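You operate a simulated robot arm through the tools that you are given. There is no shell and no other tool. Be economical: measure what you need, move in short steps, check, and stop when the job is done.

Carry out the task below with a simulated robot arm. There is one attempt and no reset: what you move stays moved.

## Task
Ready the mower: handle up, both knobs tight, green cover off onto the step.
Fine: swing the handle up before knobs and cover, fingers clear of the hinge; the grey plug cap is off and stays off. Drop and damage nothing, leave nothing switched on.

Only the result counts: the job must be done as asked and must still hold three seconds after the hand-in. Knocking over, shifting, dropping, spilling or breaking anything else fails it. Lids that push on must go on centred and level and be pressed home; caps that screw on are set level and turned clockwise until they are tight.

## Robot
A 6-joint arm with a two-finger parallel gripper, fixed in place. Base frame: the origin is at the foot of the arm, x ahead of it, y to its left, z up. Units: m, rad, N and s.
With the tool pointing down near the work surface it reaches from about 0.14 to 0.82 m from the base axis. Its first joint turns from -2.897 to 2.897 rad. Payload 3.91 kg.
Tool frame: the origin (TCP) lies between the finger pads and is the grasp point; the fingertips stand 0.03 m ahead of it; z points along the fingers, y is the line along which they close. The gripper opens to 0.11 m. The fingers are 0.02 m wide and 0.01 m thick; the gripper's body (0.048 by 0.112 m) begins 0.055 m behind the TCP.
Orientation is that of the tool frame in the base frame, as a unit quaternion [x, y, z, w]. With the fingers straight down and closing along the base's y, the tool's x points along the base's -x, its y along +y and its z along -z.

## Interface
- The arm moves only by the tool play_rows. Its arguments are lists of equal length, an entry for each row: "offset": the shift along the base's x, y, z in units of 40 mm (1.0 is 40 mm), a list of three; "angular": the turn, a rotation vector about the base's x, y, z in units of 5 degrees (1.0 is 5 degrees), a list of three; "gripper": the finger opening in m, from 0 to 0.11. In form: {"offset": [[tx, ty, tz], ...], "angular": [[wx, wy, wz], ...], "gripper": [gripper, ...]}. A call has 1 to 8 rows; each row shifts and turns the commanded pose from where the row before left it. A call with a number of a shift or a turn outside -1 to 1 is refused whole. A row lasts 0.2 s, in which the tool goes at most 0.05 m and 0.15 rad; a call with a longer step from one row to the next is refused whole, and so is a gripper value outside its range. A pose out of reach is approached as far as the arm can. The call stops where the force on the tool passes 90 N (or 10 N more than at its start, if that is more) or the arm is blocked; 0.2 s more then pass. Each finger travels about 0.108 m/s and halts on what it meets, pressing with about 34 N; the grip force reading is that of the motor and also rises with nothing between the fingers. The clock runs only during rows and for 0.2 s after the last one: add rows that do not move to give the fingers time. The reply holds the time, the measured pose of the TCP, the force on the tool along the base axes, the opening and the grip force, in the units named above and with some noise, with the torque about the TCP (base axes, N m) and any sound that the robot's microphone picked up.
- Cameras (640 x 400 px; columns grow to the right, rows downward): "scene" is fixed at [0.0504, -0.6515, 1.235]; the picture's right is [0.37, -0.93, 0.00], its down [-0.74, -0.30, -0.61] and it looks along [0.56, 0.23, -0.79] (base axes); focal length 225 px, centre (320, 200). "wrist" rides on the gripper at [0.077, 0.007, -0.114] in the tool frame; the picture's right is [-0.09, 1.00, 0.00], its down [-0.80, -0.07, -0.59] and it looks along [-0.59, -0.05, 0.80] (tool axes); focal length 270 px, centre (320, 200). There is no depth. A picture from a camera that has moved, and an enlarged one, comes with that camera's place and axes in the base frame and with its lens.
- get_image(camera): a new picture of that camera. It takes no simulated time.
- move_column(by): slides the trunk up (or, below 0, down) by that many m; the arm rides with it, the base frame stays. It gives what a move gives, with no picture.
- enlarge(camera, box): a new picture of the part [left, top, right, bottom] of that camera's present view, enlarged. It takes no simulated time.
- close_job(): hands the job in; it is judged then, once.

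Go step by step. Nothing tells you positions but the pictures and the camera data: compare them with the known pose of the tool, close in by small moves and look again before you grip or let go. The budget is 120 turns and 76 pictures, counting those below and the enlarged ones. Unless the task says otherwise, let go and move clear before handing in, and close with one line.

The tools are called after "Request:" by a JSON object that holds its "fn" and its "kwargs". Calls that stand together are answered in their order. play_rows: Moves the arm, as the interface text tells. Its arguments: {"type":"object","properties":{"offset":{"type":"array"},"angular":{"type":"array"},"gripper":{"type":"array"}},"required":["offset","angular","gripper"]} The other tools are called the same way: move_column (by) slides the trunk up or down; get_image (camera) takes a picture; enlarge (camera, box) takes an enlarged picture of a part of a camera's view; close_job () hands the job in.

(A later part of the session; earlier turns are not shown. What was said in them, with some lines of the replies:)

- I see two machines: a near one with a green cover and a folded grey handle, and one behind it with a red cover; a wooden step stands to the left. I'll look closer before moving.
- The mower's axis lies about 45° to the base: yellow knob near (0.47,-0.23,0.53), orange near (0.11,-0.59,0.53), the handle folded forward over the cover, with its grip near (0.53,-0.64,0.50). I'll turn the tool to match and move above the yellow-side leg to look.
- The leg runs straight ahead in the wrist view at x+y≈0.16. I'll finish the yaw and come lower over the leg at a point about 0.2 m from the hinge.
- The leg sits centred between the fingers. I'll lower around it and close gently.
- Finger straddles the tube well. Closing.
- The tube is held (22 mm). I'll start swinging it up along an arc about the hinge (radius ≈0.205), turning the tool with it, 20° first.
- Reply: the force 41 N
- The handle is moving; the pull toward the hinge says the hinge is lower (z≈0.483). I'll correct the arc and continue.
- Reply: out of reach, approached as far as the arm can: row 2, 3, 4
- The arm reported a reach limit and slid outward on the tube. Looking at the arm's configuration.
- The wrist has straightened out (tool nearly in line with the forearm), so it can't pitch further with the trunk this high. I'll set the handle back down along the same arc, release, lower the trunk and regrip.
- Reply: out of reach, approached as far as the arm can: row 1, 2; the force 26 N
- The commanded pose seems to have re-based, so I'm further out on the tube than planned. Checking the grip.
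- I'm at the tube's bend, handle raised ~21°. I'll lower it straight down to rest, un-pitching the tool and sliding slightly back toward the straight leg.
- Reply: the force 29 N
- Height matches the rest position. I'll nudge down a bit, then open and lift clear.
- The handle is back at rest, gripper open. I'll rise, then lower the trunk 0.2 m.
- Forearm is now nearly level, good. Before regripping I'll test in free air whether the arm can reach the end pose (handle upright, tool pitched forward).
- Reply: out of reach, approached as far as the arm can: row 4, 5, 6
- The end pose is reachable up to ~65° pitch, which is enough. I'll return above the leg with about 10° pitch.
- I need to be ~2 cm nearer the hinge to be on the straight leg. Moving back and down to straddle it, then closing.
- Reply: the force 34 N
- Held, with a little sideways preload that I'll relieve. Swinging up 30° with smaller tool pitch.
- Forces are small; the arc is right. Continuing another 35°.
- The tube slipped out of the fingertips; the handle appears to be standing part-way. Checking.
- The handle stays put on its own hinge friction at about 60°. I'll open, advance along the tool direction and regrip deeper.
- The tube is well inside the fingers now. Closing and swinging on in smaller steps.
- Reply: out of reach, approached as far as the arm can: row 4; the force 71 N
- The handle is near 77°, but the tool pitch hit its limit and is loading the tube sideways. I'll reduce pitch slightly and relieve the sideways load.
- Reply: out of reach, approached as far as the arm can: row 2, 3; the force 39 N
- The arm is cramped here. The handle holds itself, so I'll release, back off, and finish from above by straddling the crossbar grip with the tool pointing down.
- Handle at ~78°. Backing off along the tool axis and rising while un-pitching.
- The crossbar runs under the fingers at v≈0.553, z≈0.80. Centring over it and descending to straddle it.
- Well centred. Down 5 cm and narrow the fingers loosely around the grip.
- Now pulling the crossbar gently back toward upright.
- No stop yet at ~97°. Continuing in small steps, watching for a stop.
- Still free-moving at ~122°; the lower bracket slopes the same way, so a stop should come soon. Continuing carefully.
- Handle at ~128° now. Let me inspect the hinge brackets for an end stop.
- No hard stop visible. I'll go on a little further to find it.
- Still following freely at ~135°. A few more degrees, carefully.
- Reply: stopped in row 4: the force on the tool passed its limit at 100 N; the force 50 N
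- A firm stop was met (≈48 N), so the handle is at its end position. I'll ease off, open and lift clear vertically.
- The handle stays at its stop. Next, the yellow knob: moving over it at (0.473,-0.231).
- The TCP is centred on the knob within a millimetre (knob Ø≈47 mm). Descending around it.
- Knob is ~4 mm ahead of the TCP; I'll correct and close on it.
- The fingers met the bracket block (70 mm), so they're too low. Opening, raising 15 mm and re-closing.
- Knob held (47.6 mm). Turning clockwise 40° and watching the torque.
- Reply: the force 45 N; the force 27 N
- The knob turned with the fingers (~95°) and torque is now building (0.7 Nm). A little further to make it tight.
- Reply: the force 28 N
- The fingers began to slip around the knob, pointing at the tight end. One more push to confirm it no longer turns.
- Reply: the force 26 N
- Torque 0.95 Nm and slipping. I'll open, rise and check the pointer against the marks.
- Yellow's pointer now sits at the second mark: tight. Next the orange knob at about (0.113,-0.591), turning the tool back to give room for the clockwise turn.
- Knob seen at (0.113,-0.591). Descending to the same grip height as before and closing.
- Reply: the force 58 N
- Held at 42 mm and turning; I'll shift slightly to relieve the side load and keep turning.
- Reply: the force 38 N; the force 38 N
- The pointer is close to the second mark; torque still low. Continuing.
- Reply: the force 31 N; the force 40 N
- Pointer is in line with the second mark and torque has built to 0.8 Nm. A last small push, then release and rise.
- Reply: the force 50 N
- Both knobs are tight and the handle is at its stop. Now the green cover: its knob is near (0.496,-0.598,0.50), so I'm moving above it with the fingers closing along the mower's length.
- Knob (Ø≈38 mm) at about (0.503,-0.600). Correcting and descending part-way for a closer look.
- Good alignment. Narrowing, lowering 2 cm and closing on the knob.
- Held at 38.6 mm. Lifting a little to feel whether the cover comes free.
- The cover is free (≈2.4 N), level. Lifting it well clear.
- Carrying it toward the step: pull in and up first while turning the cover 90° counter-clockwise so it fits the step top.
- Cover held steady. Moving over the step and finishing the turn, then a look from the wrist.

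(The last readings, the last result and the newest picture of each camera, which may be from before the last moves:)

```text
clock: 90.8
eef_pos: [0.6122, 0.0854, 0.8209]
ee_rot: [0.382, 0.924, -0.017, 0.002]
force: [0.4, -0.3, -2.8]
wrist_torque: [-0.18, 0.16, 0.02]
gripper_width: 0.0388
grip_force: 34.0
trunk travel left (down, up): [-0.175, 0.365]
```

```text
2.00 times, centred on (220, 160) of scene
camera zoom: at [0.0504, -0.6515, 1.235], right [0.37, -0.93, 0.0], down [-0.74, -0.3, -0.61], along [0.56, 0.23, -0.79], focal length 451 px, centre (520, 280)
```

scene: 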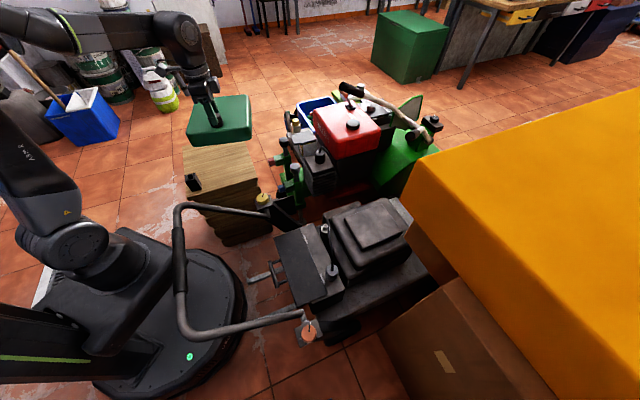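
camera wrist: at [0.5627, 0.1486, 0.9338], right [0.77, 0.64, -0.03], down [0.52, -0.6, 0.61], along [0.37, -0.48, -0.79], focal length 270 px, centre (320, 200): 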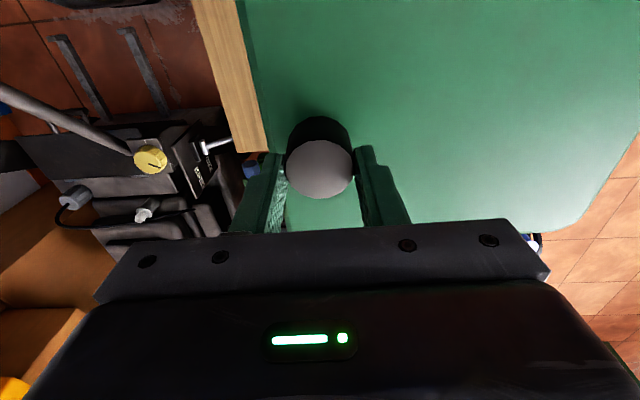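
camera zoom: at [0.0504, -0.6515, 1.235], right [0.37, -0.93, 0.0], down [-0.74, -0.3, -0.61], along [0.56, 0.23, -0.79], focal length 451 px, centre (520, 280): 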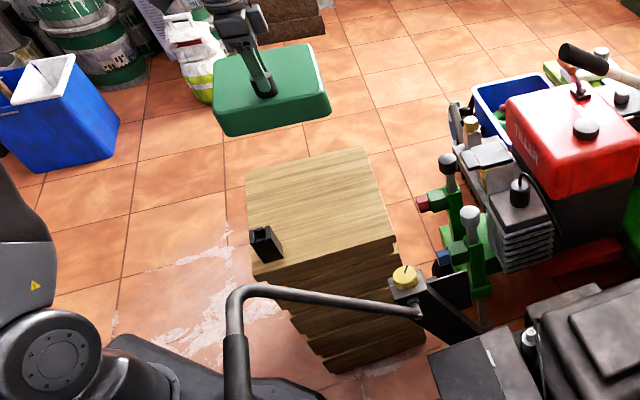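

The step top spans roughly u 0.375–0.75, v 0.19–0.50 (mower axes), with the small black box at its near corner. I'll shift ~1.3 cm away from the box and lower.

Request:
{"fn": "play_rows", "kwargs": {"offset": [[0.32, 0.1, -0.6], [0, 0, -0.8], [0, 0, -0.8], [0, 0, -0.8], [0, 0, -0.8], [0, 0, -0.6], [0, 0, 0]], "angular": [[0, 0, 0], [0, 0, 0], [0, 0, 0], [0, 0, 0], [0, 0, 0], [0, 0, 0], [0, 0, 0]], "gripper": [0.025, 0.025, 0.025, 0.025, 0.025, 0.025, 0.025]}}

Request:
{"fn": "enlarge", "kwargs": {"camera": "scene", "box": [150, 90, 290, 220]}}

```text
clock: 92.4
eef_pos: [0.6245, 0.0853, 0.6427]
ee_rot: [0.382, 0.924, -0.018, 0.001]
force: [0.0, -0.2, -2.9]
wrist_torque: [-0.17, 0.16, 0.01]
gripper_width: 0.0385
grip_force: 34.3
trunk travel left (down, up): [-0.175, 0.365]
```

```text
3.08 times, centred on (220, 155) of scene
camera zoom: at [0.0504, -0.6515, 1.235], right [0.37, -0.93, 0.0], down [-0.74, -0.3, -0.61], along [0.56, 0.23, -0.79], focal length 693 px, centre (628, 338)
```

zoom: 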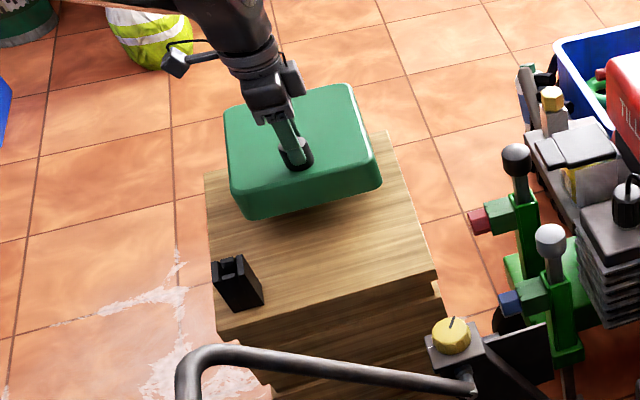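

Cover hangs level above the step. I'll move it ~2 cm further from the black box and lower slowly toward contact.

Request:
{"fn": "play_rows", "kwargs": {"offset": [[0.32, -0.38, -0.2], [0, 0, -0.4], [0, 0, -0.4], [0, 0, -0.2], [0, 0, 0]], "angular": [[0, 0, 0], [0, 0, 0], [0, 0, 0], [0, 0, 0], [0, 0, 0]], "gripper": [0.025, 0.025, 0.025, 0.025, 0.025]}}

Request:
{"fn": "enlarge", "kwargs": {"camera": "scene", "box": [150, 90, 290, 220]}}

```text
clock: 93.6
eef_pos: [0.6368, 0.072, 0.5973]
ee_rot: [0.383, 0.924, -0.018, 0.003]
force: [-0.5, -2.3, 4.5]
wrist_torque: [0.56, -0.92, -0.19]
gripper_width: 0.0389
grip_force: 33.7
trunk travel left (down, up): [-0.175, 0.365]
```

```text
3.08 times, centred on (220, 155) of scene
camera zoom: at [0.0504, -0.6515, 1.235], right [0.37, -0.93, 0.0], down [-0.74, -0.3, -0.61], along [0.56, 0.23, -0.79], focal length 693 px, centre (628, 338)
```

zoom: 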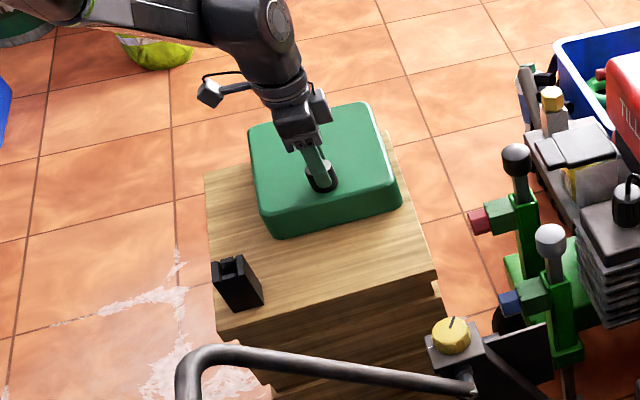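

The cover touches down, but its back edge is right at the step's rear edge. I'll lift slightly, bring it ~4.5 cm toward the middle (passing to the right of the black box) and lower again.

Request:
{"fn": "play_rows", "kwargs": {"offset": [[0, 0, 0.5], [0, 0, 0.4], [-0.5, -0.34, 0], [-0.5, -0.34, 0], [0, 0, -0.3], [0, 0, 0]], "angular": [[0, 0, 0], [0, 0, 0], [0, 0, 0], [0, 0, 0], [0, 0, 0], [0, 0, 0]], "gripper": [0.025, 0.025, 0.025, 0.025, 0.025, 0.025]}}

Request:
{"fn": "enlarge", "kwargs": {"camera": "scene", "box": [150, 90, 290, 220]}}

```text
clock: 95.0
eef_pos: [0.5969, 0.0454, 0.6221]
ee_rot: [0.383, 0.924, -0.018, 0.002]
force: [-0.2, 1.2, -3.4]
wrist_torque: [-0.16, 0.15, 0.0]
gripper_width: 0.0386
grip_force: 34.5
trunk travel left (down, up): [-0.175, 0.365]
```

```text
3.08 times, centred on (220, 155) of scene
camera zoom: at [0.0504, -0.6515, 1.235], right [0.37, -0.93, 0.0], down [-0.74, -0.3, -0.61], along [0.56, 0.23, -0.79], focal length 693 px, centre (628, 338)
```

zoom: 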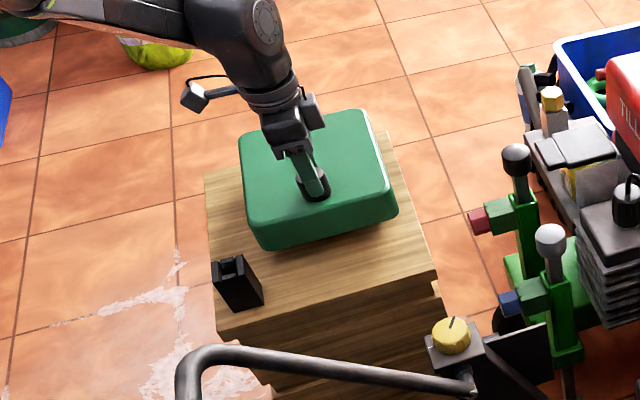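

Good position; a last 1 cm shift away from the box and a gentle lowering to contact.

Request:
{"fn": "play_rows", "kwargs": {"offset": [[0.1, -0.22, -0.2], [0, 0, -0.2], [0, 0, -0.15], [0, 0, -0.1], [0, 0, 0]], "angular": [[0, 0, 0], [0, 0, 0], [0, 0, 0], [0, 0, 0], [0, 0, 0]], "gripper": [0.025, 0.025, 0.025, 0.025, 0.025]}}

```text
clock: 96.2
eef_pos: [0.6018, 0.0353, 0.5975]
ee_rot: [0.383, 0.924, -0.016, 0.004]
force: [-0.5, -3.1, 4.3]
wrist_torque: [0.44, -0.97, -0.25]
gripper_width: 0.039
grip_force: 34.2
trunk travel left (down, up): [-0.175, 0.365]
```

Contact at the far edge first; lowering 2 mm more, then releasing slowly.

Request:
{"fn": "play_rows", "kwargs": {"offset": [[0, 0, -0.06], [0, 0, 0], [0, 0, 0]], "angular": [[0, 0, 0], [0, 0, 0], [0, 0, 0]], "gripper": [0.025, 0.025, 0.025]}}

Request:
{"fn": "enlarge", "kwargs": {"camera": "scene", "box": [170, 110, 270, 210]}}

```text
clock: 97.0
eef_pos: [0.6008, 0.0352, 0.5955]
ee_rot: [0.382, 0.924, -0.017, 0.004]
force: [-4.5, -3.3, 30.8]
wrist_torque: [0.62, -0.02, 0.15]
gripper_width: 0.0388
grip_force: 34.1
trunk travel left (down, up): [-0.175, 0.365]
```

```text
4.00 times, centred on (220, 160) of scene
camera zoom: at [0.0504, -0.6515, 1.235], right [0.37, -0.93, 0.0], down [-0.74, -0.3, -0.61], along [0.56, 0.23, -0.79], focal length 901 px, centre (720, 360)
```

zoom: 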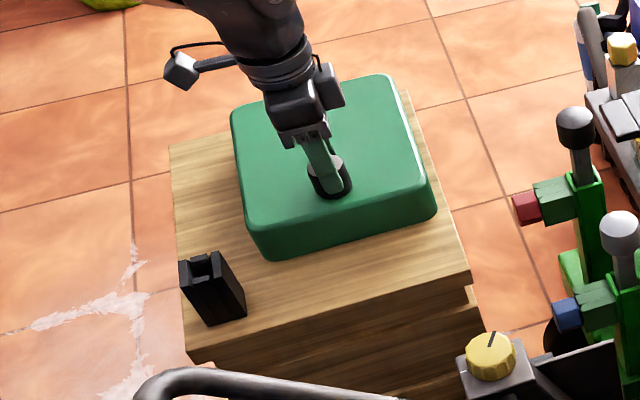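

Fully seated (30 N), wholly on the step and clear of the black box. Easing, opening and lifting away.

Request:
{"fn": "play_rows", "kwargs": {"offset": [[0, 0, 0.04], [0, 0, 0], [0, 0, 0], [0, 0, 0.5], [0, 0, 0.8], [0, 0, 1], [0, 0, 1], [0, 0, 1]], "angular": [[0, 0, 0], [0, 0, 0], [0, 0, 0], [0, 0, 0], [0, 0, 0], [0, 0, 0], [0, 0, 0], [0, 0, 0]], "gripper": [0.03, 0.065, 0.065, 0.065, 0.065, 0.065, 0.065, 0.065]}}

Request:
{"fn": "play_rows", "kwargs": {"offset": [[0, 0, 1], [0, 0, 1], [-0.5, 0, 0.5], [-0.5, 0, 0], [0, 0, 0]], "angular": [[0, 0, 0], [0, 0, 0], [0, 0, 0], [0, 0, 0], [0, 0, 0]], "gripper": [0.065, 0.065, 0.065, 0.065, 0.065]}}

Request:
{"fn": "get_image", "kwargs": {"camera": "scene"}}

Request:
{"fn": "enlarge", "kwargs": {"camera": "scene", "box": [160, 110, 440, 350]}}

```text
clock: 98.8
eef_pos: [0.6033, 0.0362, 0.7664]
ee_rot: [0.383, 0.924, -0.019, 0.001]
force: [1.5, -0.8, -0.5]
wrist_torque: [0.02, 0.01, 0.02]
gripper_width: 0.0648
grip_force: 0.1
trunk travel left (down, up): [-0.175, 0.365]
```

```text
clock: 100.0
eef_pos: [0.561, 0.0354, 0.867]
ee_rot: [0.383, 0.924, -0.018, 0.002]
force: [-0.2, 0.1, -0.5]
wrist_torque: [0.02, -0.03, 0.0]
gripper_width: 0.0648
grip_force: 0.0
trunk travel left (down, up): [-0.175, 0.365]
```

```text
7 pictures are left
```

scene: 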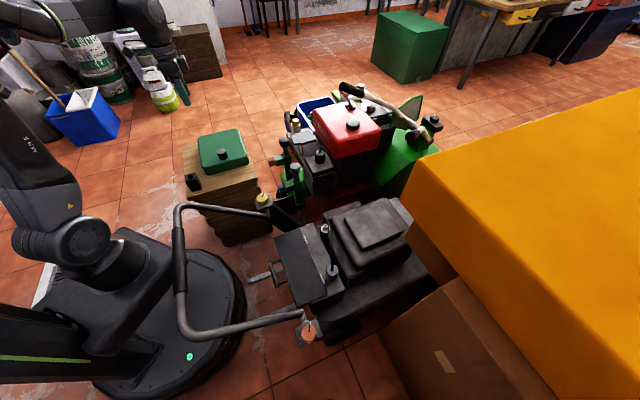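

```text
1.67 times, centred on (300, 230) of scene
camera zoom: at [0.0504, -0.6515, 1.235], right [0.37, -0.93, 0.0], down [-0.74, -0.3, -0.61], along [0.56, 0.23, -0.79], focal length 376 px, centre (353, 150)
```

zoom: 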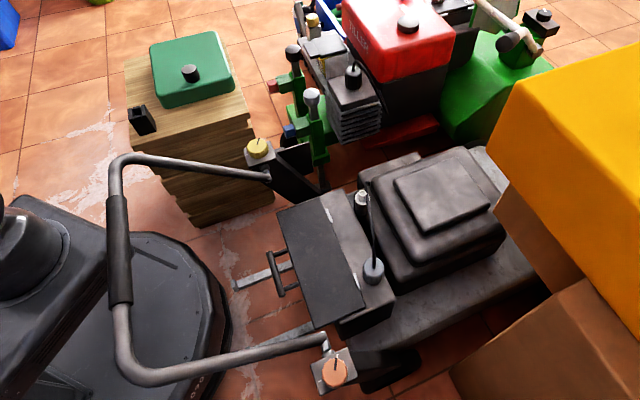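

Everything looks in place; a last check of the orange knob's pointer.

Request:
{"fn": "enlarge", "kwargs": {"camera": "scene", "box": [270, 290, 350, 360]}}

```text
5.71 times, centred on (310, 325) of scene
camera zoom: at [0.0504, -0.6515, 1.235], right [0.37, -0.93, 0.0], down [-0.74, -0.3, -0.61], along [0.56, 0.23, -0.79], focal length 1287 px, centre (377, -514)
```

zoom: 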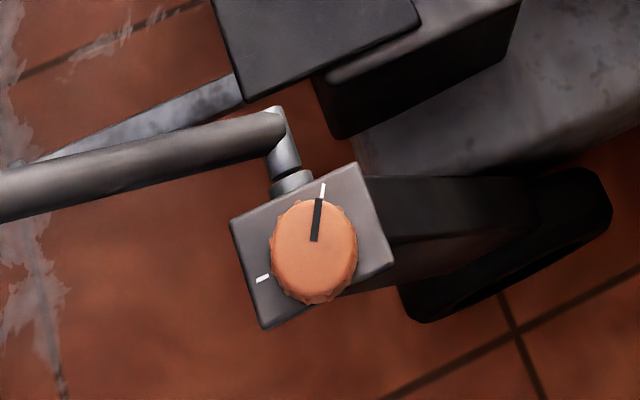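

The orange pointer lines up with its tight mark, as the yellow one did. The handle is at its stop, the cover is on the step and the arm is clear, so I'm handing in.

Request:
{"fn": "close_job", "kwargs": {}}

```text
The job is handed in.
```

The mower is ready: the handle is up against its stop, both knobs are tight on their marks, and the green cover is resting on the step. I left the grey plug cap off and untouched.
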